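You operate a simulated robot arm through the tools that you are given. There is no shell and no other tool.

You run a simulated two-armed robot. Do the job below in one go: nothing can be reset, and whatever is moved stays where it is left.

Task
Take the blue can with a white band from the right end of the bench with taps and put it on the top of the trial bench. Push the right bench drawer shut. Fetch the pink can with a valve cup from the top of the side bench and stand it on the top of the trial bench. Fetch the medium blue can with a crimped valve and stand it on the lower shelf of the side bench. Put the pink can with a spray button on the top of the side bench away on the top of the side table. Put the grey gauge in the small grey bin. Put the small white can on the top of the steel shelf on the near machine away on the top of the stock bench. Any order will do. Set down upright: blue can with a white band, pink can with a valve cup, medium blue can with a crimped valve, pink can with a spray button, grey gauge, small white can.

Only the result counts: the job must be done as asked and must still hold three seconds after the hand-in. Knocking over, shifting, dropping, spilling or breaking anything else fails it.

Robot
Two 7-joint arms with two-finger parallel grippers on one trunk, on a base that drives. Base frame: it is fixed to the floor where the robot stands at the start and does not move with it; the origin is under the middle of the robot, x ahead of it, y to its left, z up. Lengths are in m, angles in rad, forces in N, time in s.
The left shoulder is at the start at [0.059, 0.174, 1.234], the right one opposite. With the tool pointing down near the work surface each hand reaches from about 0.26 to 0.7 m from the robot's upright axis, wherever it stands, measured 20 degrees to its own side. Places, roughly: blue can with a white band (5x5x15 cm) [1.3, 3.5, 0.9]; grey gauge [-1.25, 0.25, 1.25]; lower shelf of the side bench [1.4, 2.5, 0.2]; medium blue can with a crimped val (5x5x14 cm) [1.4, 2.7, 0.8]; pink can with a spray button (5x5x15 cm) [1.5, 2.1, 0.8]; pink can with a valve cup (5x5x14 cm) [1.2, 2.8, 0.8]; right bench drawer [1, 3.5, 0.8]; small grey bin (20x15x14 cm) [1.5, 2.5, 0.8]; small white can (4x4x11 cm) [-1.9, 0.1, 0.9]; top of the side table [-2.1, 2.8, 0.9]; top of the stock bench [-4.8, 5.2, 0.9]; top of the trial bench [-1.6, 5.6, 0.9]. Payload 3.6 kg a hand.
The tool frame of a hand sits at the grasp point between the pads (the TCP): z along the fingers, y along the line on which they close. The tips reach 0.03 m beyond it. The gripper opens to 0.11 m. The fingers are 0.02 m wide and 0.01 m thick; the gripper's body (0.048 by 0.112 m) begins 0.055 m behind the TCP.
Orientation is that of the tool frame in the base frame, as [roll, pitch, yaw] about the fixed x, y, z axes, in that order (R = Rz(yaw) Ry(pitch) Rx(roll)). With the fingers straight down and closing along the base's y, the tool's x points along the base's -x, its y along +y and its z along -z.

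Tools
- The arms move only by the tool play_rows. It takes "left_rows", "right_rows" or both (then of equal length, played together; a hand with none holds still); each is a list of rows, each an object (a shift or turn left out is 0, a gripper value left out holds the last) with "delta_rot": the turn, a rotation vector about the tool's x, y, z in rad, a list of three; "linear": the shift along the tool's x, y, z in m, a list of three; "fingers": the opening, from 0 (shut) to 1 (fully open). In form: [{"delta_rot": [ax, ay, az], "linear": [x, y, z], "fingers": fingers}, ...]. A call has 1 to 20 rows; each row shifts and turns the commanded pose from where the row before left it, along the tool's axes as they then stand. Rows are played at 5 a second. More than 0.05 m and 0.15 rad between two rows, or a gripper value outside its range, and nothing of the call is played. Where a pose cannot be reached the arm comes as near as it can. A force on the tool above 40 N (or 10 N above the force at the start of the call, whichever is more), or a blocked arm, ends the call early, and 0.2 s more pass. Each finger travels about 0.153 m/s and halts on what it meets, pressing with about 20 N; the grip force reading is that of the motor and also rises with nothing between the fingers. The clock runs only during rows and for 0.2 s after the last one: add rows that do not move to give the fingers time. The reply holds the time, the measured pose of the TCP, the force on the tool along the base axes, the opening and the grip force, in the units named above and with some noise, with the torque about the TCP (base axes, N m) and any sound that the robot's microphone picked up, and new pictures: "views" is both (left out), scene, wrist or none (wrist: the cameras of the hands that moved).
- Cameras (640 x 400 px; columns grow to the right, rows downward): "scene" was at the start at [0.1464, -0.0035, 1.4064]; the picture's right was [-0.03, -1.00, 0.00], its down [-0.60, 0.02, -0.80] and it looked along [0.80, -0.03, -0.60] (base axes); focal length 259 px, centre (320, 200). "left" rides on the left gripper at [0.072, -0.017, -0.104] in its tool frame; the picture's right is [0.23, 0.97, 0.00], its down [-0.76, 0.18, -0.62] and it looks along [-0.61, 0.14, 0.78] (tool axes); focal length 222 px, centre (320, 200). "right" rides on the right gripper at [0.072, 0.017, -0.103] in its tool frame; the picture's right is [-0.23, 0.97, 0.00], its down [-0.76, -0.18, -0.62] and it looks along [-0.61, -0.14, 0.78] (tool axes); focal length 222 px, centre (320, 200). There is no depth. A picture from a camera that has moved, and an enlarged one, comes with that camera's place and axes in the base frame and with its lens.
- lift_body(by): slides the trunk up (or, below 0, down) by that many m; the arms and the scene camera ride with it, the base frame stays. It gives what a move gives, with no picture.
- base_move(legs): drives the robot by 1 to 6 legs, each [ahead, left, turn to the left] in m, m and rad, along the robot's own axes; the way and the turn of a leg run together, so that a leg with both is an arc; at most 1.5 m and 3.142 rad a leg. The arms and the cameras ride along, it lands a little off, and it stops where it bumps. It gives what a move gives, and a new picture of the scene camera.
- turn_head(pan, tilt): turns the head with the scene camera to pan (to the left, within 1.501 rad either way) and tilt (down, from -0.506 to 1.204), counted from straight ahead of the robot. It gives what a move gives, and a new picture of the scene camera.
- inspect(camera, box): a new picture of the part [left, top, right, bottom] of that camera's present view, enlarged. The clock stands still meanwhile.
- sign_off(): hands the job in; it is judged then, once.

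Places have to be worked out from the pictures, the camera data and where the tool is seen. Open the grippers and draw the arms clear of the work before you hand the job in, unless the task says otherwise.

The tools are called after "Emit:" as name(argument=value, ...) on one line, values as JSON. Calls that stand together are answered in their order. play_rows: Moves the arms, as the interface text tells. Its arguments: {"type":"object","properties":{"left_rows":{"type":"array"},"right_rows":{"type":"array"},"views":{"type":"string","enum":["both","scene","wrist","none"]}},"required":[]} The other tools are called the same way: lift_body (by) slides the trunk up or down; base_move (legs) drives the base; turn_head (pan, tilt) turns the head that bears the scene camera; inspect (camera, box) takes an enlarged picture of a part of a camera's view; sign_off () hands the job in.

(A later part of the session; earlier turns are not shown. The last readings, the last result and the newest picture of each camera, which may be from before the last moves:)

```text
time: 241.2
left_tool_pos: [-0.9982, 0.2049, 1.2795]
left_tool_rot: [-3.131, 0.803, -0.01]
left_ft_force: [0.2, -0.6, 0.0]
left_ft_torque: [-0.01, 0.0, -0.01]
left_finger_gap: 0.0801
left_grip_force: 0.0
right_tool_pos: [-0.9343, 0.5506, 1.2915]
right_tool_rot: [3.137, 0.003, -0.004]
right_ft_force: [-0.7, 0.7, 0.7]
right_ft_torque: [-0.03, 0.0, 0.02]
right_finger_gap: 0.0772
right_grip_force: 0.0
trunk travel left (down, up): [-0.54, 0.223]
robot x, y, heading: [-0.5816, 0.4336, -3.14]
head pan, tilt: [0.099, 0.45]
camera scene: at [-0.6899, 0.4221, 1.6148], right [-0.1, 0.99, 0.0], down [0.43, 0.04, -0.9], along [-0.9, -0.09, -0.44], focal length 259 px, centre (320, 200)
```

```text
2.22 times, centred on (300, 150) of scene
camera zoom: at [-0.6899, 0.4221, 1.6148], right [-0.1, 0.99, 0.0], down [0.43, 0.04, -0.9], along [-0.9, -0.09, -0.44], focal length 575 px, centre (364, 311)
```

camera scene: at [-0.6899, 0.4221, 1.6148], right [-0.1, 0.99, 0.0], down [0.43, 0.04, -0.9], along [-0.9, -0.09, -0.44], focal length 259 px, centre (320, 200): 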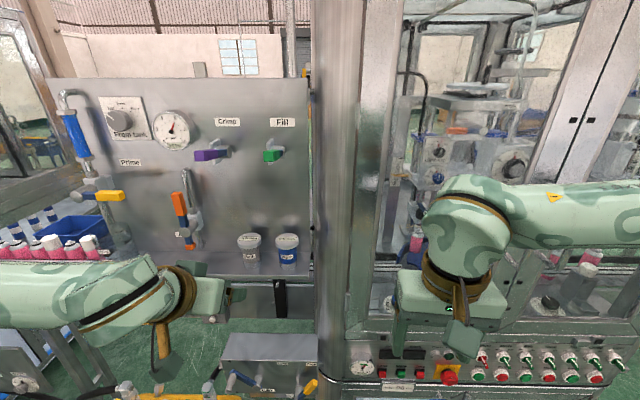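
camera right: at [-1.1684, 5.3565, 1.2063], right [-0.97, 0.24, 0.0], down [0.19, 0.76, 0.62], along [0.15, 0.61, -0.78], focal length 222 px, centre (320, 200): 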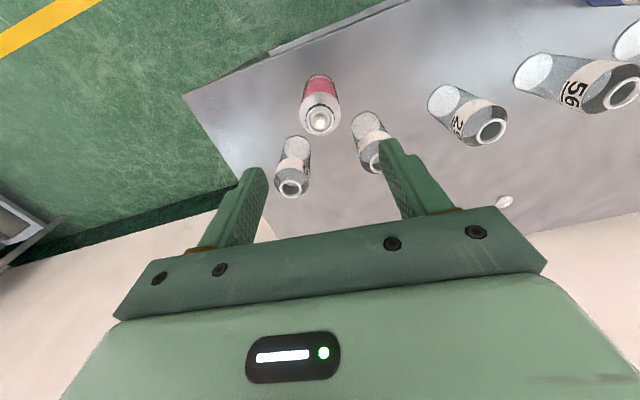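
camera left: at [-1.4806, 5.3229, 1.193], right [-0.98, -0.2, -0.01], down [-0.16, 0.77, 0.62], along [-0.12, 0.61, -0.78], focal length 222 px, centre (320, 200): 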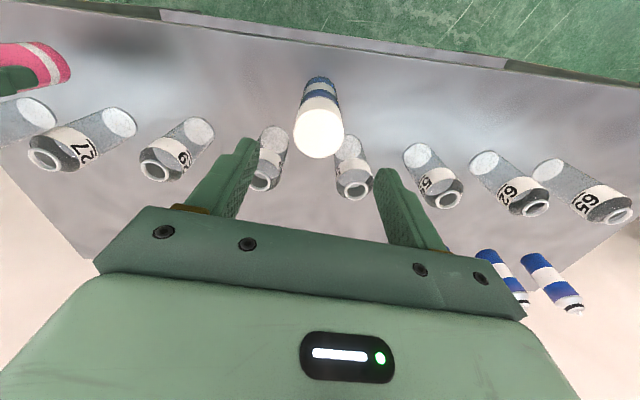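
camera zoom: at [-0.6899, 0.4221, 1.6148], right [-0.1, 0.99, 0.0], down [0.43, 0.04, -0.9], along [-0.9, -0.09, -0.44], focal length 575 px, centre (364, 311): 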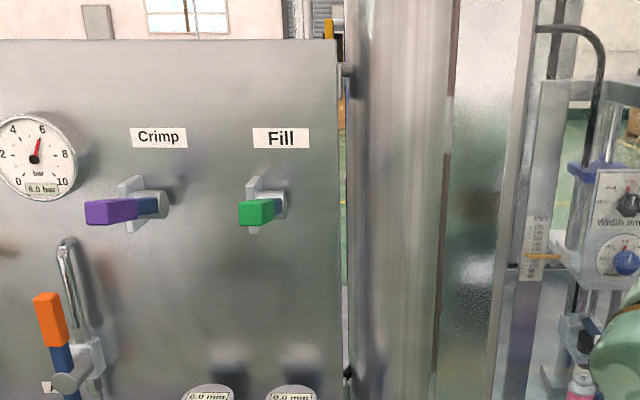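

The wrist view centres the gauge at y≈0.214 with its rim at z≈1.276; I'm 8–9 mm off. I move two-thirds of the way in with that correction and re-check.

Emit:
play_rows(left_rows=[{"linear": [-0.017, -0.002, 0.0218]}, {"linear": [-0.017, -0.002, 0.0218]}, {"linear": [-0.017, -0.002, 0.0218]}, {"linear": [-0.017, -0.002, 0.0218]}], views="both")

```text
time: 242.2
left_tool_pos: [-1.1108, 0.2153, 1.2665]
left_tool_rot: [-3.129, 0.799, -0.01]
left_ft_force: [-0.4, 0.5, 0.1]
left_ft_torque: [0.0, 0.03, 0.01]
left_finger_gap: 0.0804
left_grip_force: 0.0
right_tool_pos: [-0.9359, 0.5509, 1.2908]
right_tool_rot: [3.139, 0.003, -0.002]
right_ft_force: [-0.7, -0.2, 0.3]
right_ft_torque: [-0.01, -0.03, -0.01]
right_finger_gap: 0.0771
right_grip_force: 0.0
trunk travel left (down, up): [-0.54, 0.223]
robot x, y, heading: [-0.5769, 0.433, -3.141]
head pan, tilt: [0.099, 0.45]
camera scene: at [-0.6909, 0.4225, 1.6147], right [-0.1, 0.99, 0.0], down [0.43, 0.04, -0.9], along [-0.9, -0.09, -0.44], focal length 259 px, centre (320, 200)
camera left: at [-0.9849, 0.2296, 1.2874], right [0.14, -0.98, -0.17], down [-0.09, -0.18, 0.98], along [-0.99, -0.12, -0.11], focal length 222 px, centre (320, 200)
```

scene: 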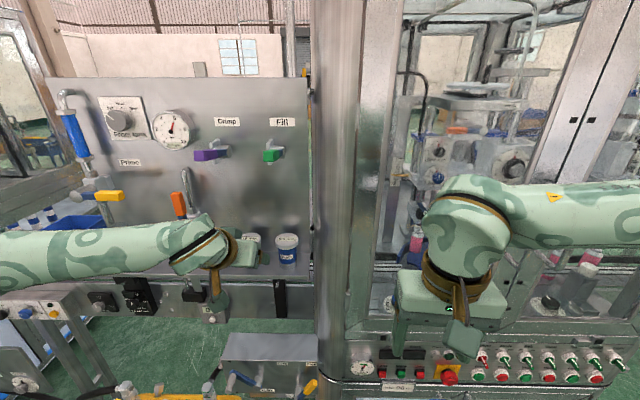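
left: 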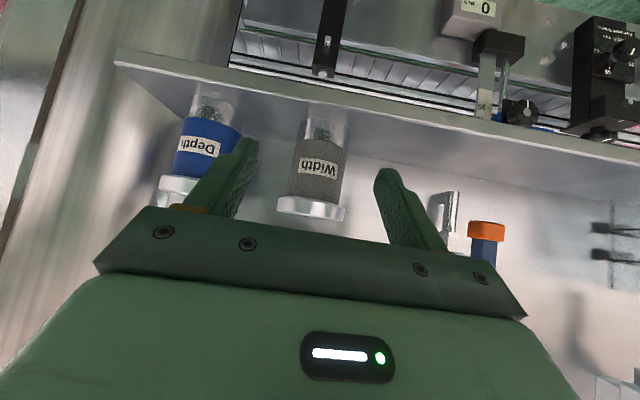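

Aligned within 2 mm in y. I narrow the opening slightly and make the final approach.

Emit:
play_rows(left_rows=[{"fingers": 0.68}, {"linear": [-0.011, 0.0006, 0.0135]}, {"linear": [-0.011, 0.0006, 0.0135]}, {"linear": [-0.011, 0.0006, 0.0135]}, {}], views="wrist")

```text
time: 243.4
left_tool_pos: [-1.1599, 0.2141, 1.262]
left_tool_rot: [-3.13, 0.802, -0.01]
left_ft_force: [-0.2, -0.5, 1.2]
left_ft_torque: [-0.02, 0.03, -0.03]
left_finger_gap: 0.0749
left_grip_force: 0.0
right_tool_pos: [-0.9353, 0.5504, 1.2919]
right_tool_rot: [3.138, 0.003, -0.003]
right_ft_force: [0.5, -0.6, 0.4]
right_ft_torque: [0.02, 0.0, -0.02]
right_finger_gap: 0.0768
right_grip_force: 0.0
trunk travel left (down, up): [-0.54, 0.223]
robot x, y, heading: [-0.5793, 0.437, -3.135]
head pan, tilt: [0.099, 0.45]
camera left: at [-1.0349, 0.2281, 1.2832], right [0.14, -0.98, -0.17], down [-0.09, -0.18, 0.98], along [-0.99, -0.12, -0.11], focal length 222 px, centre (320, 200)
```

left: 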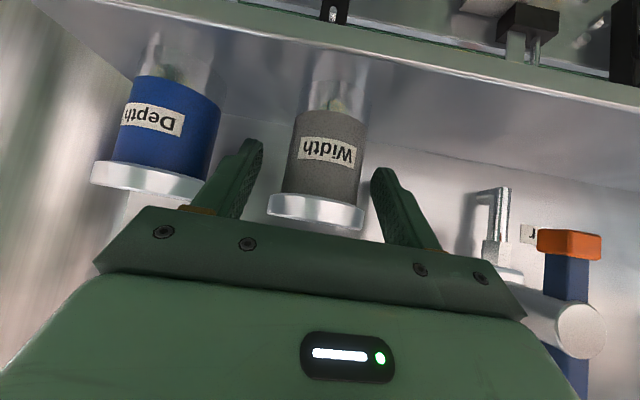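

The fingers straddle the gauge evenly. I close on it.

Emit:
play_rows(left_rows=[{"fingers": 0.3}, {"fingers": 0}, {"fingers": 0}, {}], views="wrist")

```text
time: 244.4
left_tool_pos: [-1.1602, 0.2138, 1.2629]
left_tool_rot: [-3.131, 0.802, -0.011]
left_ft_force: [-1.0, 0.2, 1.4]
left_ft_torque: [-0.08, 0.02, -0.03]
left_finger_gap: 0.0511
left_grip_force: 19.6
right_tool_pos: [-0.9347, 0.5504, 1.2927]
right_tool_rot: [3.139, 0.003, -0.001]
right_ft_force: [0.5, 0.8, -0.3]
right_ft_torque: [0.02, -0.02, -0.02]
right_finger_gap: 0.0769
right_grip_force: 0.1
trunk travel left (down, up): [-0.54, 0.223]
robot x, y, heading: [-0.5792, 0.4337, -3.14]
head pan, tilt: [0.099, 0.45]
camera left: at [-1.0348, 0.2283, 1.2834], right [0.14, -0.98, -0.17], down [-0.09, -0.18, 0.98], along [-0.99, -0.12, -0.11], focal length 222 px, centre (320, 200)
```

left: 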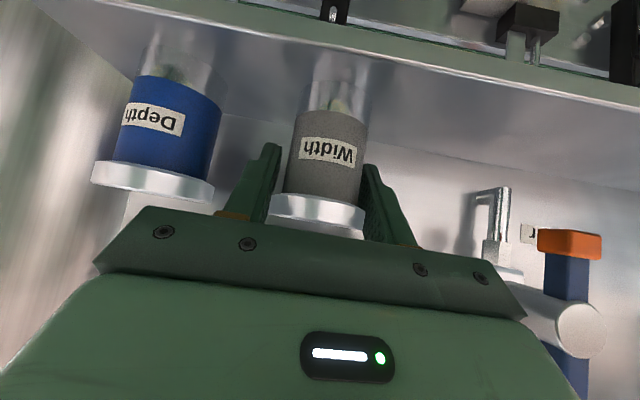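

Gripped at 5.1 cm. I lift it a few centimetres and draw straight back with the base.

Emit:
play_rows(left_rows=[{"linear": [-0.0072, 0, -0.007]}, {"linear": [-0.0108, 0, -0.0104]}, {"linear": [-0.0108, 0, -0.0104]}, {}], views="wrist")

Emit:
base_move(legs=[[-0.45, 0.0, 0.0]])

Emit:
inspect(camera="left", box=[0, 0, 640, 400])

```text
time: 245.4
left_tool_pos: [-1.1601, 0.2137, 1.3036]
left_tool_rot: [-3.132, 0.801, -0.01]
left_ft_force: [-0.4, 0.1, -2.4]
left_ft_torque: [0.0, 0.01, 0.0]
left_finger_gap: 0.0507
left_grip_force: 20.0
right_tool_pos: [-0.9341, 0.5508, 1.2909]
right_tool_rot: [3.138, 0.001, -0.004]
right_ft_force: [0.3, -0.6, -0.1]
right_ft_torque: [-0.03, -0.01, 0.04]
right_finger_gap: 0.0768
right_grip_force: 0.0
trunk travel left (down, up): [-0.54, 0.223]
robot x, y, heading: [-0.5791, 0.4307, -3.139]
head pan, tilt: [0.099, 0.45]
camera left: at [-1.0348, 0.2279, 1.3239], right [0.14, -0.98, -0.17], down [-0.09, -0.18, 0.98], along [-0.99, -0.12, -0.11], focal length 222 px, centre (320, 200)
```

left: 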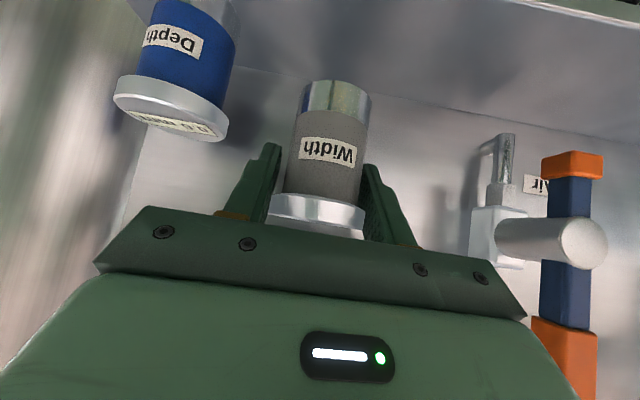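

```text
time: 248.1
left_tool_pos: [-0.7049, 0.2165, 1.303]
left_tool_rot: [-3.13, 0.8, -0.015]
left_ft_force: [-0.6, 0.1, -0.8]
left_ft_torque: [0.01, 0.05, 0.01]
left_finger_gap: 0.0509
left_grip_force: 20.0
right_tool_pos: [-0.4784, 0.5523, 1.291]
right_tool_rot: [3.137, 0.001, -0.006]
right_ft_force: [0.3, -0.2, 0.3]
right_ft_torque: [0.04, 0.0, -0.01]
right_finger_gap: 0.0772
right_grip_force: 0.1
trunk travel left (down, up): [-0.54, 0.223]
robot x, y, heading: [-0.1226, 0.4328, -3.139]
head pan, tilt: [0.099, 0.45]
camera scene: at [-0.2344, 0.4234, 1.6148], right [-0.1, 0.99, 0.0], down [0.43, 0.04, -0.9], along [-0.9, -0.09, -0.44], focal length 259 px, centre (320, 200)
```

scene: 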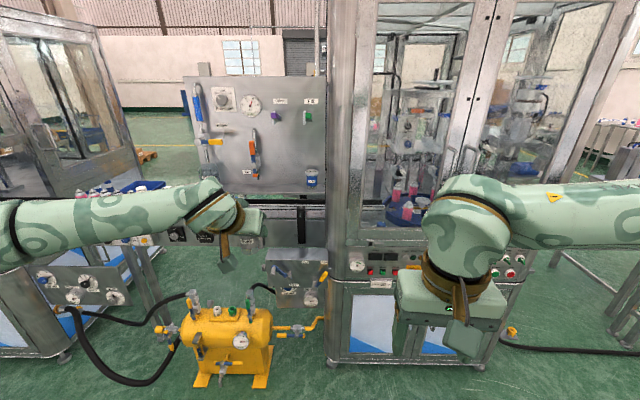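

```text
1.00 times, centred on (320, 200) of left (not enlarged: the box is as wide or as high as the picture)
camera zoom: at [-0.5795, 0.2302, 1.3237], right [0.14, -0.98, -0.17], down [-0.09, -0.18, 0.98], along [-0.99, -0.12, -0.11], focal length 222 px, centre (320, 200)
```

zoom: 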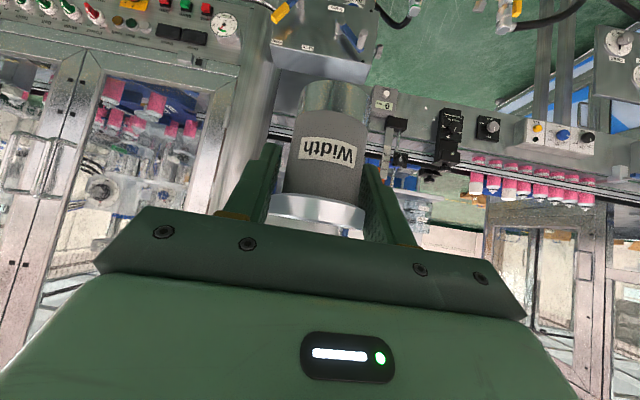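

The gauge is held upright, its chrome foot down. Now I turn the robot around toward the side bench.

Emit:
base_move(legs=[[0.0, 0.0, -1.57], [0.0, 0.0, -1.57]])

Emit:
base_move(legs=[[0.2, 1.0, 0.0], [0.0, 0.8, 0.0]])

Emit:
turn_head(pan=0.0, tilt=0.6)

```text
time: 256.2
left_tool_pos: [0.4605, 0.6436, 1.304]
left_tool_rot: [-3.131, 0.803, 3.116]
left_ft_force: [0.5, -0.1, -2.0]
left_ft_torque: [0.01, -0.04, 0.03]
left_finger_gap: 0.0511
left_grip_force: 20.1
right_tool_pos: [0.2299, 0.3105, 1.2914]
right_tool_rot: [3.137, 0.003, 3.125]
right_ft_force: [0.1, 0.1, 0.1]
right_ft_torque: [-0.01, 0.01, -0.02]
right_finger_gap: 0.0769
right_grip_force: 0.0
trunk travel left (down, up): [-0.54, 0.223]
robot x, y, heading: [-0.1243, 0.4356, -0.013]
head pan, tilt: [0.099, 0.45]
camera scene: at [-0.0138, 0.4408, 1.6148], right [0.09, -1.0, 0.0], down [-0.43, -0.04, -0.9], along [0.9, 0.08, -0.44], focal length 259 px, centre (320, 200)
```

scene: 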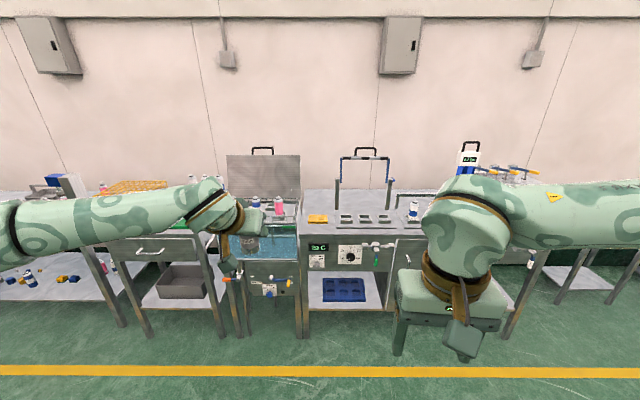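

```text
time: 265.3
left_tool_pos: [0.7075, 2.4291, 1.3027]
left_tool_rot: [-3.13, 0.799, 3.105]
left_ft_force: [0.7, 0.8, -1.3]
left_ft_torque: [0.0, 0.01, -0.04]
left_finger_gap: 0.051
left_grip_force: 19.9
right_tool_pos: [0.4731, 2.0988, 1.2918]
right_tool_rot: [3.138, 0.002, 3.113]
right_ft_force: [0.4, -1.2, 0.5]
right_ft_torque: [0.0, 0.05, 0.01]
right_finger_gap: 0.077
right_grip_force: 0.0
trunk travel left (down, up): [-0.54, 0.223]
robot x, y, heading: [0.1178, 2.2243, -0.018]
head pan, tilt: [0.099, 0.45]
camera scene: at [0.23, 2.2308, 1.6148], right [0.08, -1.0, 0.0], down [-0.43, -0.03, -0.9], along [0.9, 0.07, -0.44], focal length 259 px, centre (320, 200)
```

scene: 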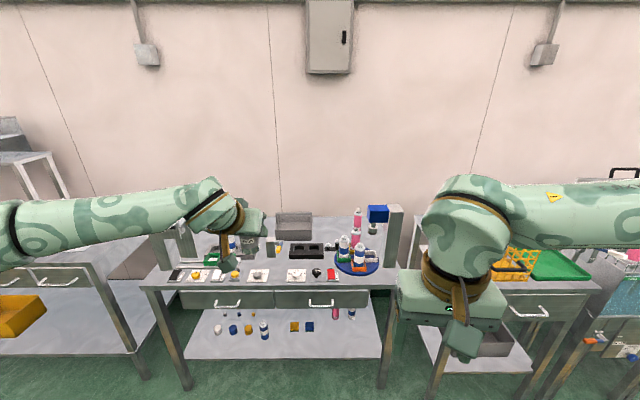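

```text
time: 266.0
left_tool_pos: [0.7078, 2.428, 1.3036]
left_tool_rot: [-3.133, 0.802, 3.105]
left_ft_force: [0.1, 0.4, -1.8]
left_ft_torque: [-0.03, -0.02, -0.01]
left_finger_gap: 0.0509
left_grip_force: 19.8
right_tool_pos: [0.4727, 2.0975, 1.2917]
right_tool_rot: [3.137, 0.001, 3.113]
right_ft_force: [-0.7, 0.7, -0.2]
right_ft_torque: [0.01, 0.02, 0.01]
right_finger_gap: 0.077
right_grip_force: 0.1
trunk travel left (down, up): [-0.54, 0.223]
robot x, y, heading: [0.1204, 2.2276, -0.028]
head pan, tilt: [0.0, 0.6]
camera scene: at [0.2267, 2.2221, 1.6013], right [-0.02, -1.0, 0.0], down [-0.56, 0.01, -0.83], along [0.82, -0.02, -0.56], focal length 259 px, centre (320, 200)
```

scene: 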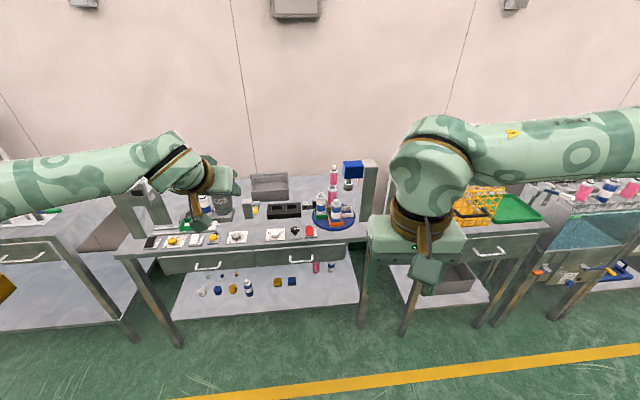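

I zoom on the bin and on the pink spray can with its surroundings.

Emit:
inspect(camera="scene", box=[230, 160, 310, 225])

Emit:
inspect(camera="scene", box=[300, 150, 390, 235])

```text
6.15 times, centred on (270, 192) of scene
camera zoom: at [0.2267, 2.2221, 1.6013], right [-0.02, -1.0, 0.0], down [-0.56, 0.01, -0.83], along [0.82, -0.02, -0.56], focal length 1592 px, centre (628, 246)
```

zoom: 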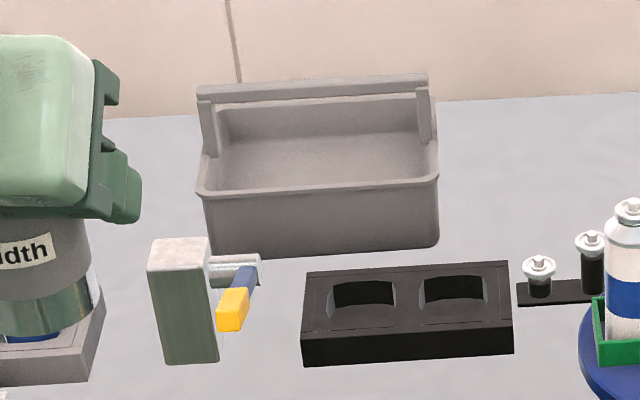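

```text
4.71 times, centred on (345, 192) of scene
camera zoom: at [0.2267, 2.2221, 1.6013], right [-0.02, -1.0, 0.0], down [-0.56, 0.01, -0.83], along [0.82, -0.02, -0.56], focal length 1217 px, centre (202, 235)
```

zoom: 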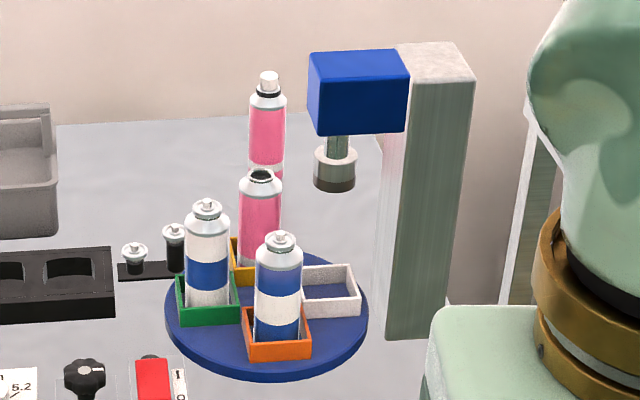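

The bin spans x 1.415–1.565, y 2.357–2.569, rim z≈0.857, with its handle bar above the middle (x≈1.49, z 0.905–0.925). I'll set the gauge in its front half with a 0.7 tilt; first I lower the trunk and lift the right hand clear.

Emit:
lift_body(by=-0.27)

Emit:
play_rows(right_rows=[{"linear": [0.0, 0, -0.04]}, {"linear": [0.0, 0, -0.04]}, {"linear": [0.0, 0, -0.04]}, {"linear": [0.0, 0, -0.04]}], views="none")

Emit:
base_move(legs=[[0.4, 0.02, 0.028]])

```text
time: 268.8
left_tool_pos: [0.7073, 2.4289, 1.0338]
left_tool_rot: [-3.13, 0.8, 3.104]
left_ft_force: [0.1, 0.4, -1.8]
left_ft_torque: [-0.03, -0.01, 0.01]
left_finger_gap: 0.0508
left_grip_force: 19.8
right_tool_pos: [0.4714, 2.0982, 1.022]
right_tool_rot: [3.138, 0.002, 3.112]
right_ft_force: [0.5, -1.4, 0.4]
right_ft_torque: [0.02, -0.01, -0.02]
right_finger_gap: 0.0768
right_grip_force: 0.1
trunk travel left (down, up): [-0.27, 0.493]
robot x, y, heading: [0.1167, 2.225, -0.024]
head pan, tilt: [0.0, 0.6]
```

```text
time: 269.8
left_tool_pos: [0.7068, 2.4287, 1.0336]
left_tool_rot: [-3.131, 0.801, 3.104]
left_ft_force: [0.3, -1.0, -2.1]
left_ft_torque: [0.01, 0.04, 0.01]
left_finger_gap: 0.0511
left_grip_force: 19.8
right_tool_pos: [0.4715, 2.0992, 1.1838]
right_tool_rot: [3.138, 0.0, 3.113]
right_ft_force: [-0.7, -0.8, -0.6]
right_ft_torque: [-0.01, -0.03, 0.02]
right_finger_gap: 0.0768
right_grip_force: 0.2
trunk travel left (down, up): [-0.27, 0.493]
robot x, y, heading: [0.1198, 2.2231, -0.021]
head pan, tilt: [0.0, 0.6]
```

```text
time: 272.3
left_tool_pos: [1.1112, 2.4621, 1.0327]
left_tool_rot: [-3.132, 0.799, 3.134]
left_ft_force: [0.1, -0.9, -0.8]
left_ft_torque: [-0.03, -0.01, 0.0]
left_finger_gap: 0.0507
left_grip_force: 20.2
right_tool_pos: [0.8876, 2.126, 1.1823]
right_tool_rot: [3.137, 0.002, 3.141]
right_ft_force: [0.5, 0.5, -0.4]
right_ft_torque: [0.02, 0.02, 0.02]
right_finger_gap: 0.0767
right_grip_force: 0.0
trunk travel left (down, up): [-0.27, 0.493]
robot x, y, heading: [0.5292, 2.2417, 0.004]
head pan, tilt: [0.0, 0.6]
camera scene: at [0.711, 2.2422, 1.328], right [0.01, -1.0, 0.0], down [-0.57, 0.0, -0.82], along [0.82, 0.01, -0.57], focal length 259 px, centre (320, 200)
```

scene: 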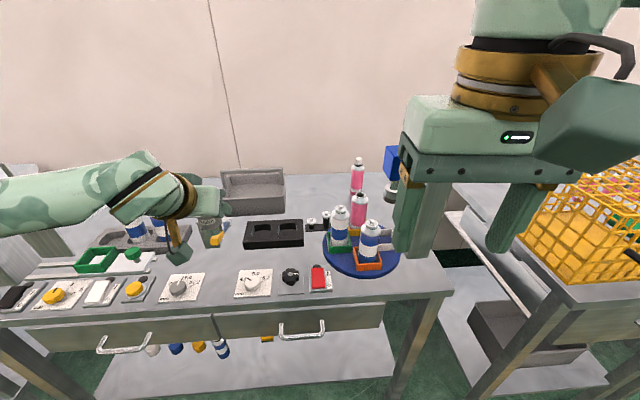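

I drive forward another 0.2 m so the gauge hangs near the bin and look at it.

Emit:
base_move(legs=[[0.2, 0.0, 0.0]])

Emit:
turn_head(pan=0.15, tilt=0.75)

Emit:
inspect(camera="left", box=[0, 0, 640, 400])

```text
time: 273.9
left_tool_pos: [1.3138, 2.4607, 1.0312]
left_tool_rot: [-3.132, 0.799, 3.13]
left_ft_force: [0.8, -0.1, -2.0]
left_ft_torque: [-0.01, -0.02, 0.01]
left_finger_gap: 0.0509
left_grip_force: 20.4
right_tool_pos: [1.0878, 2.126, 1.1825]
right_tool_rot: [3.137, 0.0, 3.139]
right_ft_force: [0.4, -0.4, 0.0]
right_ft_torque: [0.0, 0.01, -0.01]
right_finger_gap: 0.0772
right_grip_force: 0.0
trunk travel left (down, up): [-0.27, 0.493]
robot x, y, heading: [0.7295, 2.2434, 0.006]
head pan, tilt: [0.0, 0.6]
camera scene: at [0.913, 2.2429, 1.328], right [0.0, -1.0, 0.0], down [-0.57, 0.0, -0.82], along [0.82, 0.0, -0.57], focal length 259 px, centre (320, 200)
```

scene: 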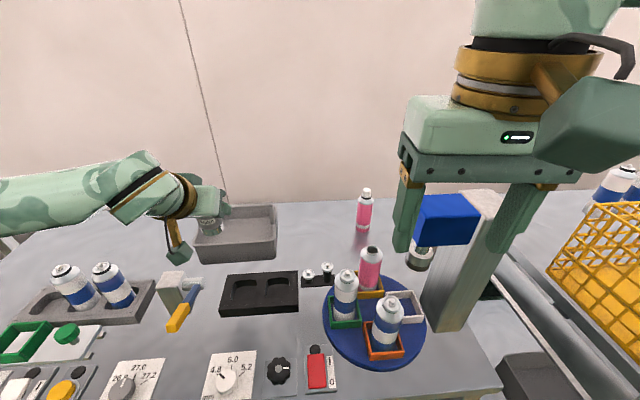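

```text
time: 274.6
left_tool_pos: [1.3122, 2.4613, 1.0334]
left_tool_rot: [-3.132, 0.802, 3.131]
left_ft_force: [0.2, 0.2, -1.8]
left_ft_torque: [-0.04, 0.01, -0.03]
left_finger_gap: 0.0509
left_grip_force: 19.9
right_tool_pos: [1.0869, 2.1262, 1.183]
right_tool_rot: [3.139, 0.002, 3.141]
right_ft_force: [-0.7, 0.2, 0.3]
right_ft_torque: [0.0, -0.03, 0.03]
right_finger_gap: 0.0769
right_grip_force: 0.1
trunk travel left (down, up): [-0.27, 0.493]
robot x, y, heading: [0.733, 2.2478, 0.006]
head pan, tilt: [0.15, 0.75]
camera scene: at [0.905, 2.2552, 1.3154], right [0.15, -0.99, 0.0], down [-0.67, -0.1, -0.73], along [0.72, 0.11, -0.68], focal length 259 px, centre (320, 200)
```

scene: 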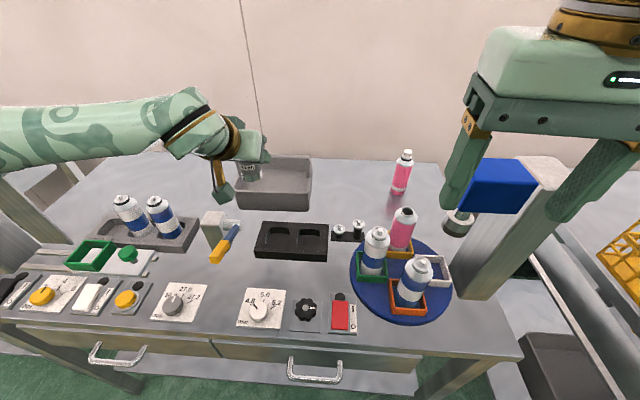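

```text
1.00 times, centred on (320, 200) of left (not enlarged: the box is as wide or as high as the picture)
camera zoom: at [1.188, 2.447, 1.0537], right [-0.14, 0.98, -0.17], down [0.09, 0.18, 0.98], along [0.99, 0.12, -0.11], focal length 222 px, centre (320, 200)
```

zoom: 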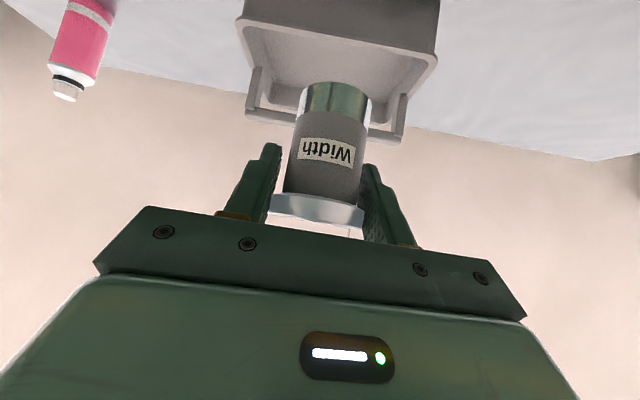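

I inspect the bin closely, since the gap between its front wall and the handle bar decides how the gauge goes in.

Emit:
inspect(camera="scene", box=[220, 140, 330, 225])

Emit:
inspect(camera="left", box=[220, 0, 460, 150])

```text
4.71 times, centred on (275, 182) of scene
camera zoom: at [0.905, 2.2552, 1.3154], right [0.15, -0.99, 0.0], down [-0.67, -0.1, -0.73], along [0.72, 0.11, -0.68], focal length 1217 px, centre (532, 282)
```

zoom: 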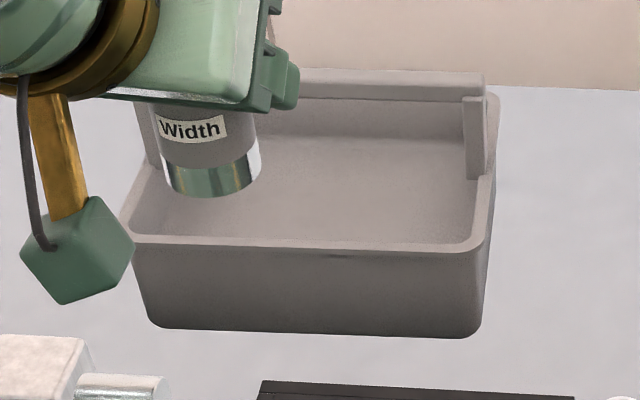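

```text
2.67 times, centred on (340, 75) of left
camera zoom: at [1.188, 2.447, 1.0537], right [-0.14, 0.98, -0.17], down [0.09, 0.18, 0.98], along [0.99, 0.12, -0.11], focal length 592 px, centre (267, 533)
```

zoom: 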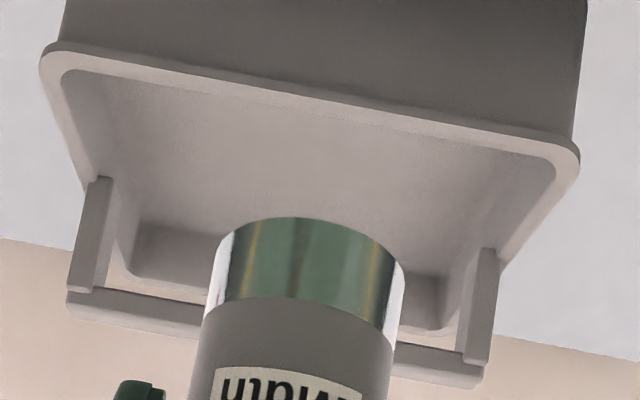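

The gap between wall and bar is only ~6 cm, so I want a steeper, fingertip grip. I'll set the gauge down on the free strip at about (1.212, 2.445) on the bench and regrasp it.

Emit:
play_rows(left_rows=[{"linear": [0.0471, -0.0053, -0.0007]}, {"linear": [0.0471, -0.0053, -0.0007]}, {"linear": [0.0471, -0.0053, -0.0007]}, {}], views="both")

```text
time: 275.6
left_tool_pos: [1.2324, 2.4458, 0.9613]
left_tool_rot: [-3.135, 0.788, 3.129]
left_ft_force: [-0.2, -0.5, -1.3]
left_ft_torque: [0.0, 0.01, 0.0]
left_finger_gap: 0.0505
left_grip_force: 20.5
left hand out of reach, approached as far as the arm can: row 3
right_tool_pos: [1.0873, 2.1252, 1.1811]
right_tool_rot: [3.136, 0.002, 3.141]
right_ft_force: [0.1, -0.7, 0.8]
right_ft_torque: [0.03, 0.0, 0.01]
right_finger_gap: 0.0772
right_grip_force: 0.0
trunk travel left (down, up): [-0.27, 0.493]
robot x, y, heading: [0.7341, 2.2414, -0.0]
head pan, tilt: [0.15, 0.75]
camera scene: at [0.9054, 2.2548, 1.3152], right [0.15, -0.99, 0.0], down [-0.67, -0.1, -0.73], along [0.72, 0.11, -0.68], focal length 259 px, centre (320, 200)
camera left: at [1.1089, 2.4297, 0.9834], right [-0.14, 0.98, -0.17], down [0.1, 0.18, 0.98], along [0.98, 0.12, -0.12], focal length 222 px, centre (320, 200)
```

scene: 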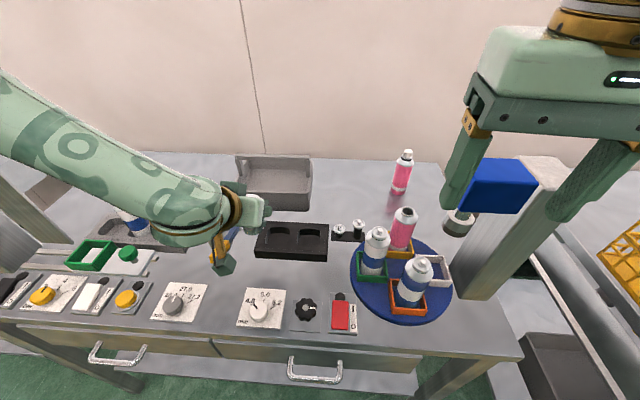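
left: 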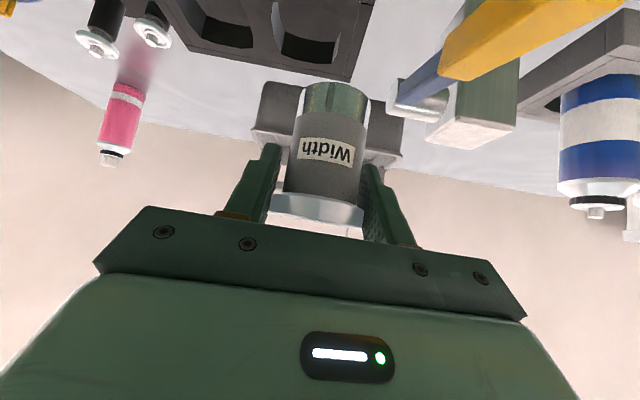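

The arm is folded to its limit here; I back the base 0.15 m and reach out again.

Emit:
base_move(legs=[[-0.16, 0.0, 0.0]])

Emit:
play_rows(left_rows=[{"linear": [-0.0174, 0, 0.0356]}, {"linear": [-0.0174, 0, 0.0356]}, {"linear": [-0.0174, 0, 0.0356]}, {"linear": [-0.0174, 0, 0.0356]}, {}], views="both")

```text
time: 277.0
left_tool_pos: [1.0735, 2.444, 0.9619]
left_tool_rot: [-3.134, 0.791, 3.13]
left_ft_force: [-0.6, -0.6, -1.8]
left_ft_torque: [0.02, 0.0, 0.01]
left_finger_gap: 0.0508
left_grip_force: 19.7
right_tool_pos: [0.925, 2.1246, 1.1832]
right_tool_rot: [3.138, 0.003, 3.137]
right_ft_force: [0.0, -0.6, 1.0]
right_ft_torque: [0.05, -0.01, -0.01]
right_finger_gap: 0.0773
right_grip_force: 0.0
trunk travel left (down, up): [-0.27, 0.493]
robot x, y, heading: [0.5707, 2.2426, 0.008]
head pan, tilt: [0.15, 0.75]
camera scene: at [0.7441, 2.2544, 1.3155], right [0.15, -0.99, 0.0], down [-0.67, -0.1, -0.73], along [0.72, 0.11, -0.68], focal length 259 px, centre (320, 200)
```

scene: 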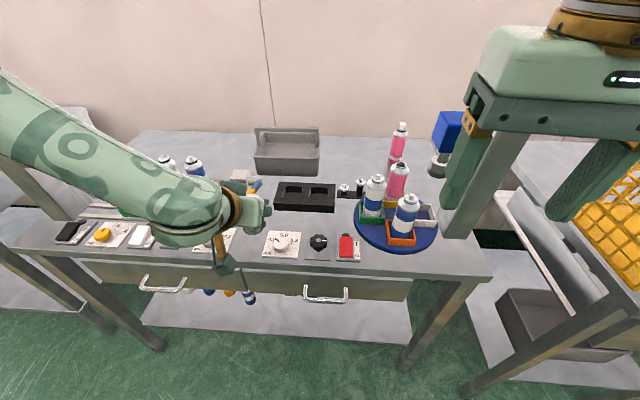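

```text
time: 278.2
left_tool_pos: [1.2237, 2.4401, 0.9098]
left_tool_rot: [-3.133, 0.792, 3.13]
left_ft_force: [0.2, -0.8, -2.2]
left_ft_torque: [-0.02, -0.02, -0.02]
left_finger_gap: 0.0506
left_grip_force: 19.9
right_tool_pos: [0.9266, 2.1251, 1.1834]
right_tool_rot: [3.138, 0.002, 3.138]
right_ft_force: [0.1, 0.0, -0.8]
right_ft_torque: [0.02, 0.0, -0.04]
right_finger_gap: 0.077
right_grip_force: 0.0
trunk travel left (down, up): [-0.27, 0.493]
robot x, y, heading: [0.5693, 2.2401, -0.003]
head pan, tilt: [0.15, 0.75]
camera scene: at [0.7451, 2.2545, 1.3154], right [0.15, -0.99, 0.0], down [-0.67, -0.1, -0.73], along [0.72, 0.11, -0.68], focal length 259 px, centre (320, 200)
camera left: at [1.0989, 2.4254, 0.9319], right [-0.14, 0.98, -0.17], down [0.1, 0.18, 0.98], along [0.99, 0.12, -0.12], focal length 222 px, centre (320, 200)
```

scene: 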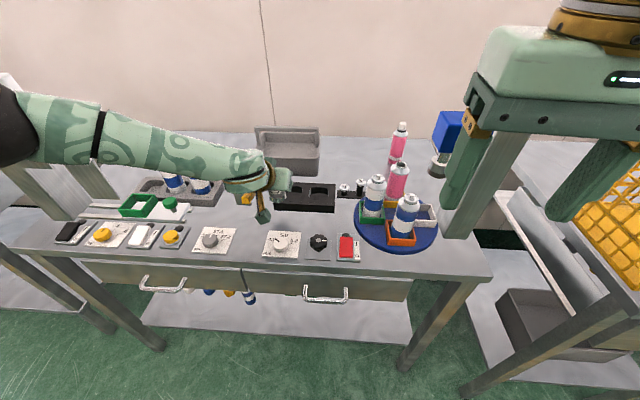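
left: 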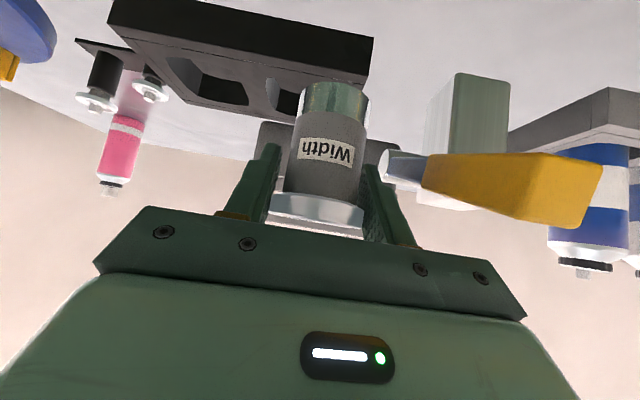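

I shift 1.5 cm toward the front so the gauge clears the black tray and lower it toward the bench.

Emit:
play_rows(left_rows=[{"linear": [0.02, 0.002, 0.0082]}, {"linear": [0.02, 0.002, 0.0082]}, {"linear": [0.0072, 0, 0.007]}, {"linear": [0.0036, 0, 0.0035]}], views="none")

```text
time: 279.2
left_tool_pos: [1.2064, 2.441, 0.8585]
left_tool_rot: [-3.135, 0.795, 3.127]
left_ft_force: [-12.2, -10.2, 21.7]
left_ft_torque: [0.42, -0.06, 0.25]
left_finger_gap: 0.0511
left_grip_force: 19.9
right_tool_pos: [0.9239, 2.1231, 1.1841]
right_tool_rot: [3.135, 0.005, 3.138]
right_ft_force: [0.1, -0.3, 0.5]
right_ft_torque: [0.03, -0.01, -0.02]
right_finger_gap: 0.0772
right_grip_force: 0.1
trunk travel left (down, up): [-0.27, 0.493]
robot x, y, heading: [0.5704, 2.2409, 0.004]
head pan, tilt: [0.15, 0.75]
```

There is a 25 N contact with side components, so I check the pictures before releasing.

Emit:
inspect(camera="left", box=[0, 0, 640, 400])

Emit:
inspect(camera="scene", box=[200, 140, 340, 260])

```text
1.00 times, centred on (320, 200) of left (not enlarged: the box is as wide or as high as the picture)
camera zoom: at [1.0817, 2.4266, 0.8799], right [-0.14, 0.98, -0.17], down [0.09, 0.18, 0.98], along [0.99, 0.12, -0.12], focal length 222 px, centre (320, 200)
```

zoom: 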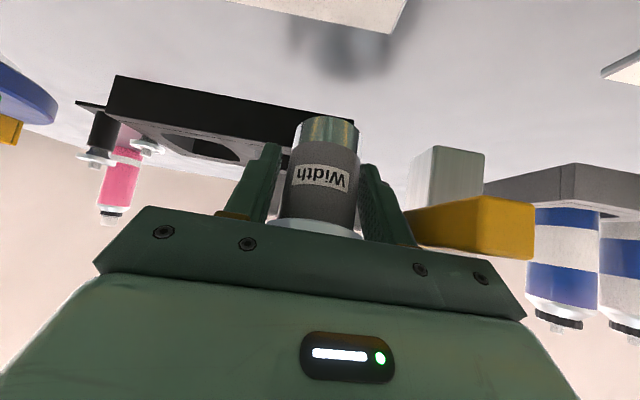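

```text
3.33 times, centred on (270, 200) of scene
camera zoom: at [0.7416, 2.2521, 1.316], right [0.15, -0.99, 0.0], down [-0.67, -0.1, -0.73], along [0.72, 0.11, -0.68], focal length 862 px, centre (487, 200)
```

zoom: 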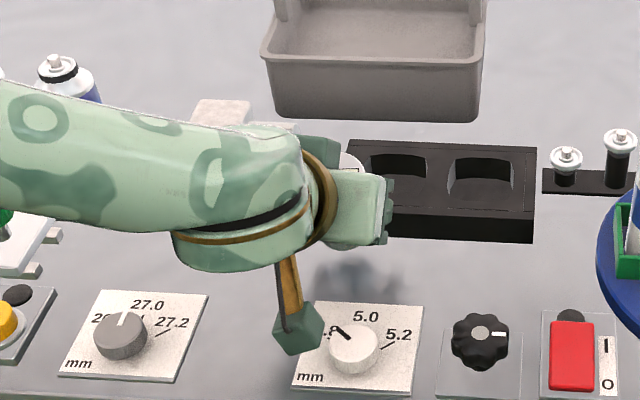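

The gripper's left side seems to be against the yellow lever next to the post, and the gauge has slid in the grip. I raise the hand straight up gently and check the lever.

Emit:
play_rows(left_rows=[{"linear": [-0.0072, 0, -0.007]}, {"linear": [-0.0143, 0, -0.0139]}, {"linear": [-0.0215, 0, -0.0209]}, {"linear": [-0.0215, 0, -0.0209]}], views="both")

Emit:
inspect(camera="scene", box=[180, 140, 340, 260])

```text
time: 280.2
left_tool_pos: [1.2087, 2.4475, 0.9443]
left_tool_rot: [-3.136, 0.789, 3.133]
left_ft_force: [0.3, -0.5, -1.9]
left_ft_torque: [0.02, -0.01, 0.03]
left_finger_gap: 0.05
left_grip_force: 20.0
right_tool_pos: [0.9276, 2.1244, 1.1831]
right_tool_rot: [3.137, 0.001, -3.141]
right_ft_force: [0.3, -0.4, 0.3]
right_ft_torque: [0.03, 0.0, -0.01]
right_finger_gap: 0.0769
right_grip_force: 0.0
trunk travel left (down, up): [-0.27, 0.493]
robot x, y, heading: [0.5706, 2.2404, 0.007]
head pan, tilt: [0.15, 0.75]
camera scene: at [0.7457, 2.2543, 1.3153], right [0.15, -0.99, 0.0], down [-0.67, -0.1, -0.73], along [0.72, 0.11, -0.68], focal length 259 px, centre (320, 200)
camera left: at [1.0854, 2.4321, 0.9666], right [-0.15, 0.98, -0.17], down [0.1, 0.18, 0.98], along [0.98, 0.13, -0.12], focal length 222 px, centre (320, 200)
```

scene: 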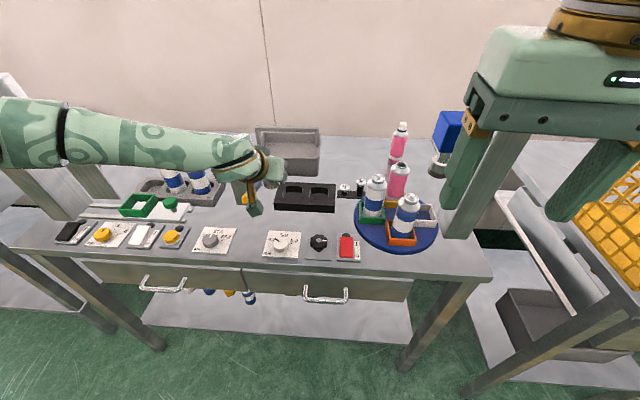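
left: 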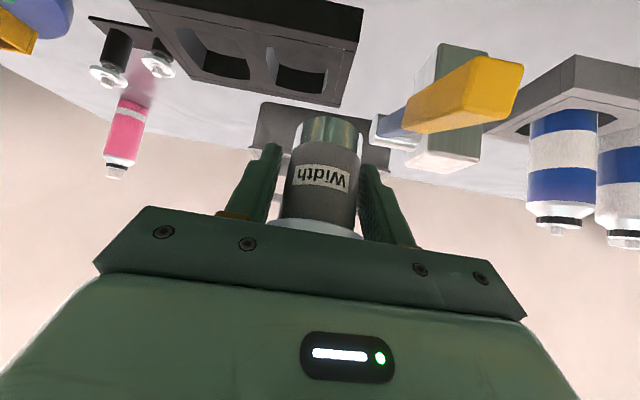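

```text
3.33 times, centred on (260, 200) of scene
camera zoom: at [0.7457, 2.2543, 1.3153], right [0.15, -0.99, 0.0], down [-0.67, -0.1, -0.73], along [0.72, 0.11, -0.68], focal length 862 px, centre (520, 200)
```

zoom: 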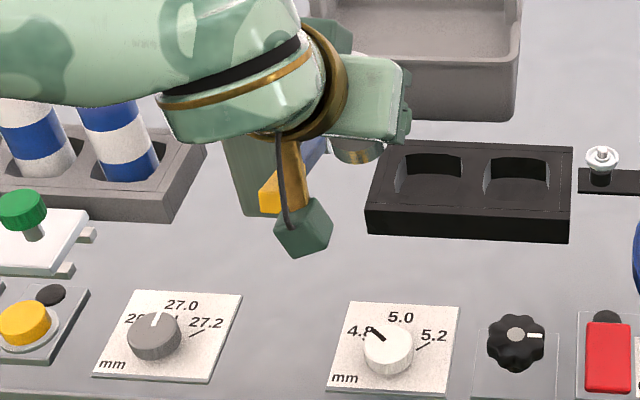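

The gauge touched the black tray's front edge and slid up about 2 cm in the grip; tray and lever positions check out as unchanged. I back up 0.1 m to use the clear patch between the two dial plates near the bench front instead.

Emit:
base_move(legs=[[-0.1, -0.012, 0.0]])

Emit:
inspect(camera="scene", box=[180, 140, 340, 260])

Emit:
inspect(camera="left", box=[0, 0, 640, 400])

```text
time: 281.4
left_tool_pos: [1.1085, 2.4337, 0.9452]
left_tool_rot: [-3.132, 0.79, 3.13]
left_ft_force: [-1.1, 0.5, -2.2]
left_ft_torque: [0.02, -0.01, -0.01]
left_finger_gap: 0.05
left_grip_force: 19.6
right_tool_pos: [0.826, 2.1125, 1.1824]
right_tool_rot: [3.139, 0.003, 3.14]
right_ft_force: [0.0, -0.3, -0.6]
right_ft_torque: [0.02, -0.04, 0.0]
right_finger_gap: 0.0771
right_grip_force: 0.0
trunk travel left (down, up): [-0.27, 0.493]
robot x, y, heading: [0.473, 2.2314, 0.001]
head pan, tilt: [0.15, 0.75]
camera scene: at [0.6444, 2.2418, 1.3155], right [0.15, -0.99, 0.0], down [-0.67, -0.1, -0.73], along [0.72, 0.11, -0.68], focal length 259 px, centre (320, 200)
```

scene: 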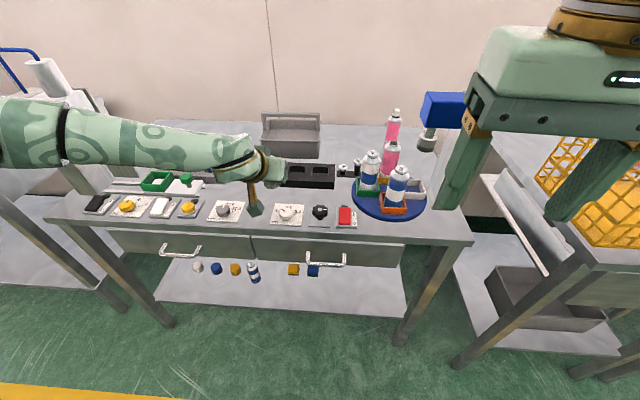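

```text
3.33 times, centred on (260, 200) of scene
camera zoom: at [0.6444, 2.2418, 1.3155], right [0.15, -0.99, 0.0], down [-0.67, -0.1, -0.73], along [0.72, 0.11, -0.68], focal length 862 px, centre (520, 200)
```

zoom: 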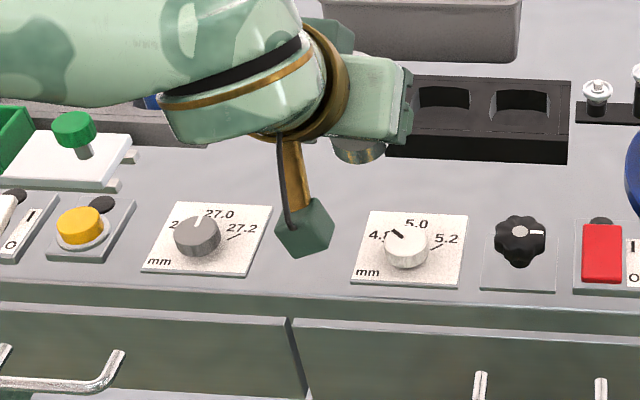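

```text
1.00 times, centred on (320, 200) of left (not enlarged: the box is as wide or as high as the picture)
camera zoom: at [0.9845, 2.4186, 0.9672], right [-0.14, 0.98, -0.17], down [0.1, 0.18, 0.98], along [0.98, 0.12, -0.12], focal length 222 px, centre (320, 200)
```

zoom: 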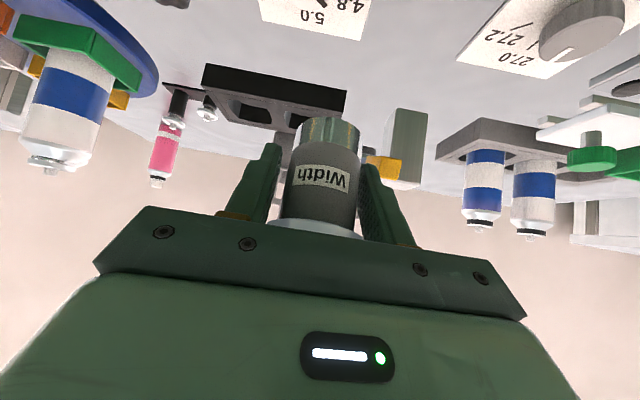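

The clear patch between the plates is x 1.08–1.14, y 2.456–2.535. I shift over it and lower gently.

Emit:
play_rows(left_rows=[{"linear": [0.0053, 0.029, -0.0054]}, {"linear": [0.0053, 0.029, -0.0054]}, {"linear": [0.0143, 0, 0.0139]}, {"linear": [0.0143, 0, 0.0139]}, {"linear": [0.0143, 0, 0.0139]}, {"linear": [0.0072, 0, 0.007]}, {"linear": [0.0072, 0, 0.007]}], views="both")

```text
time: 283.0
left_tool_pos: [1.0939, 2.4905, 0.8635]
left_tool_rot: [-3.133, 0.791, 3.132]
left_ft_force: [0.9, 0.2, -1.9]
left_ft_torque: [0.0, 0.01, -0.03]
left_finger_gap: 0.05
left_grip_force: 19.6
right_tool_pos: [0.8282, 2.1126, 1.1824]
right_tool_rot: [3.137, 0.001, 3.139]
right_ft_force: [1.1, -0.8, 0.2]
right_ft_torque: [0.0, -0.03, 0.03]
right_finger_gap: 0.077
right_grip_force: 0.1
trunk travel left (down, up): [-0.27, 0.493]
robot x, y, heading: [0.4733, 2.2271, 0.001]
head pan, tilt: [0.15, 0.75]
camera scene: at [0.6459, 2.2421, 1.3152], right [0.15, -0.99, 0.0], down [-0.67, -0.1, -0.73], along [0.72, 0.11, -0.68], focal length 259 px, centre (320, 200)
camera left: at [0.9708, 2.4765, 0.886], right [-0.14, 0.98, -0.17], down [0.1, 0.18, 0.98], along [0.98, 0.12, -0.12], focal length 222 px, centre (320, 200)
```

scene: 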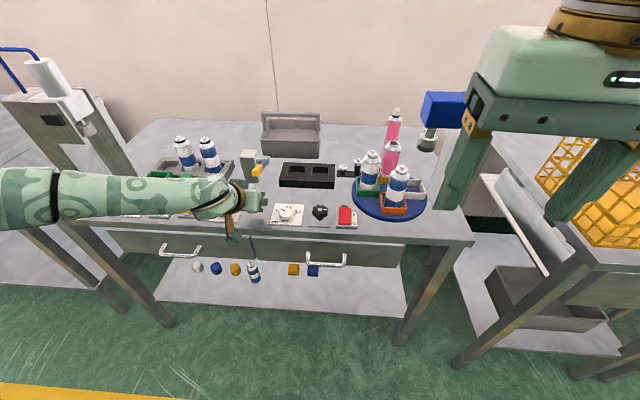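
left: 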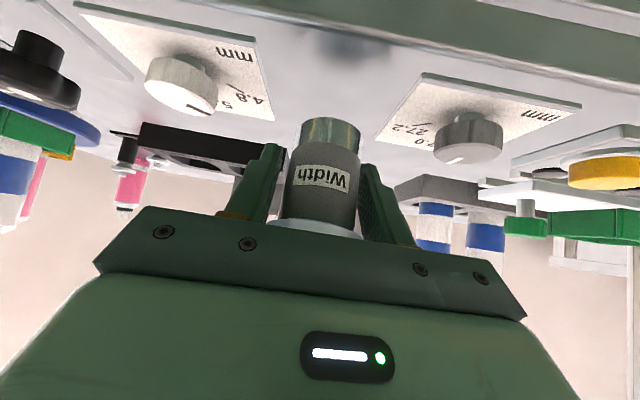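

The gauge is right between the two plates. I keep lowering in small steps to contact.

Emit:
play_rows(left_rows=[{"linear": [0.0072, 0, 0.007]}, {"linear": [0.0072, 0, 0.007]}, {"linear": [0.0072, 0, 0.007]}, {"linear": [0.0036, 0, 0.0035]}], views="none")

```text
time: 284.0
left_tool_pos: [1.0961, 2.4919, 0.8545]
left_tool_rot: [-3.132, 0.788, 3.13]
left_ft_force: [0.2, -0.1, -2.1]
left_ft_torque: [0.0, -0.03, 0.02]
left_finger_gap: 0.05
left_grip_force: 20.0
left hand out of reach, approached as far as the arm can: row 2, 3, 4
right_tool_pos: [0.8279, 2.1116, 1.1822]
right_tool_rot: [3.139, 0.001, 3.14]
right_ft_force: [0.1, -0.2, 1.2]
right_ft_torque: [0.03, -0.02, -0.01]
right_finger_gap: 0.0771
right_grip_force: 0.1
trunk travel left (down, up): [-0.27, 0.493]
robot x, y, heading: [0.4735, 2.2273, 0.006]
head pan, tilt: [0.15, 0.75]
```

The arm can't fold further; I use the trunk to lower the last bit.

Emit:
lift_body(by=-0.02)

```text
time: 284.6
left_tool_pos: [1.0962, 2.4923, 0.8301]
left_tool_rot: [-3.134, 0.778, 3.133]
left_ft_force: [0.1, -0.1, 4.8]
left_ft_torque: [-0.06, 0.06, 0.01]
left_finger_gap: 0.0415
left_grip_force: 20.3
right_tool_pos: [0.8267, 2.112, 1.1628]
right_tool_rot: [3.14, 0.003, 3.141]
right_ft_force: [0.1, -0.4, -0.7]
right_ft_torque: [-0.01, -0.02, -0.02]
right_finger_gap: 0.0768
right_grip_force: 0.2
trunk travel left (down, up): [-0.25, 0.513]
robot x, y, heading: [0.4739, 2.2279, 0.002]
head pan, tilt: [0.15, 0.75]
```

The gauge touched and the fingers slipped from the rim to the body (gap 0.0415). I check the picture.

Emit:
inspect(camera="left", box=[0, 0, 640, 400])

Emit:
inspect(camera="scene", box=[180, 140, 340, 260])

```text
1.00 times, centred on (320, 200) of left (not enlarged: the box is as wide or as high as the picture)
camera zoom: at [0.9713, 2.4779, 0.8537], right [-0.15, 0.98, -0.16], down [0.11, 0.18, 0.98], along [0.98, 0.13, -0.13], focal length 222 px, centre (320, 200)
```

zoom: 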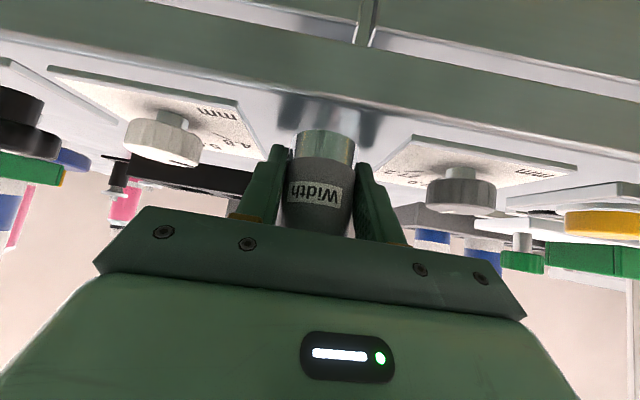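

```text
3.33 times, centred on (260, 200) of scene
camera zoom: at [0.6543, 2.2417, 1.2949], right [0.15, -0.99, 0.0], down [-0.67, -0.1, -0.73], along [0.72, 0.11, -0.68], focal length 862 px, centre (520, 200)
```

zoom: 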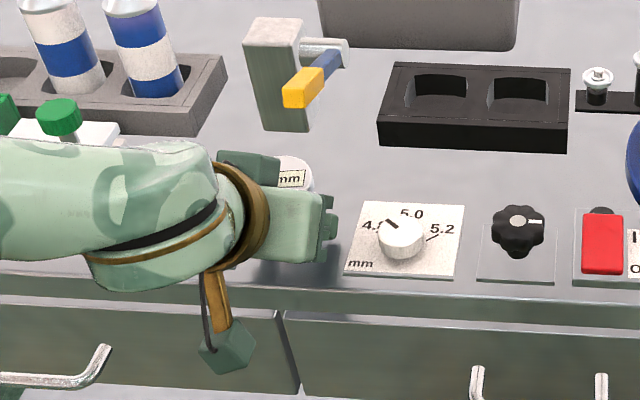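

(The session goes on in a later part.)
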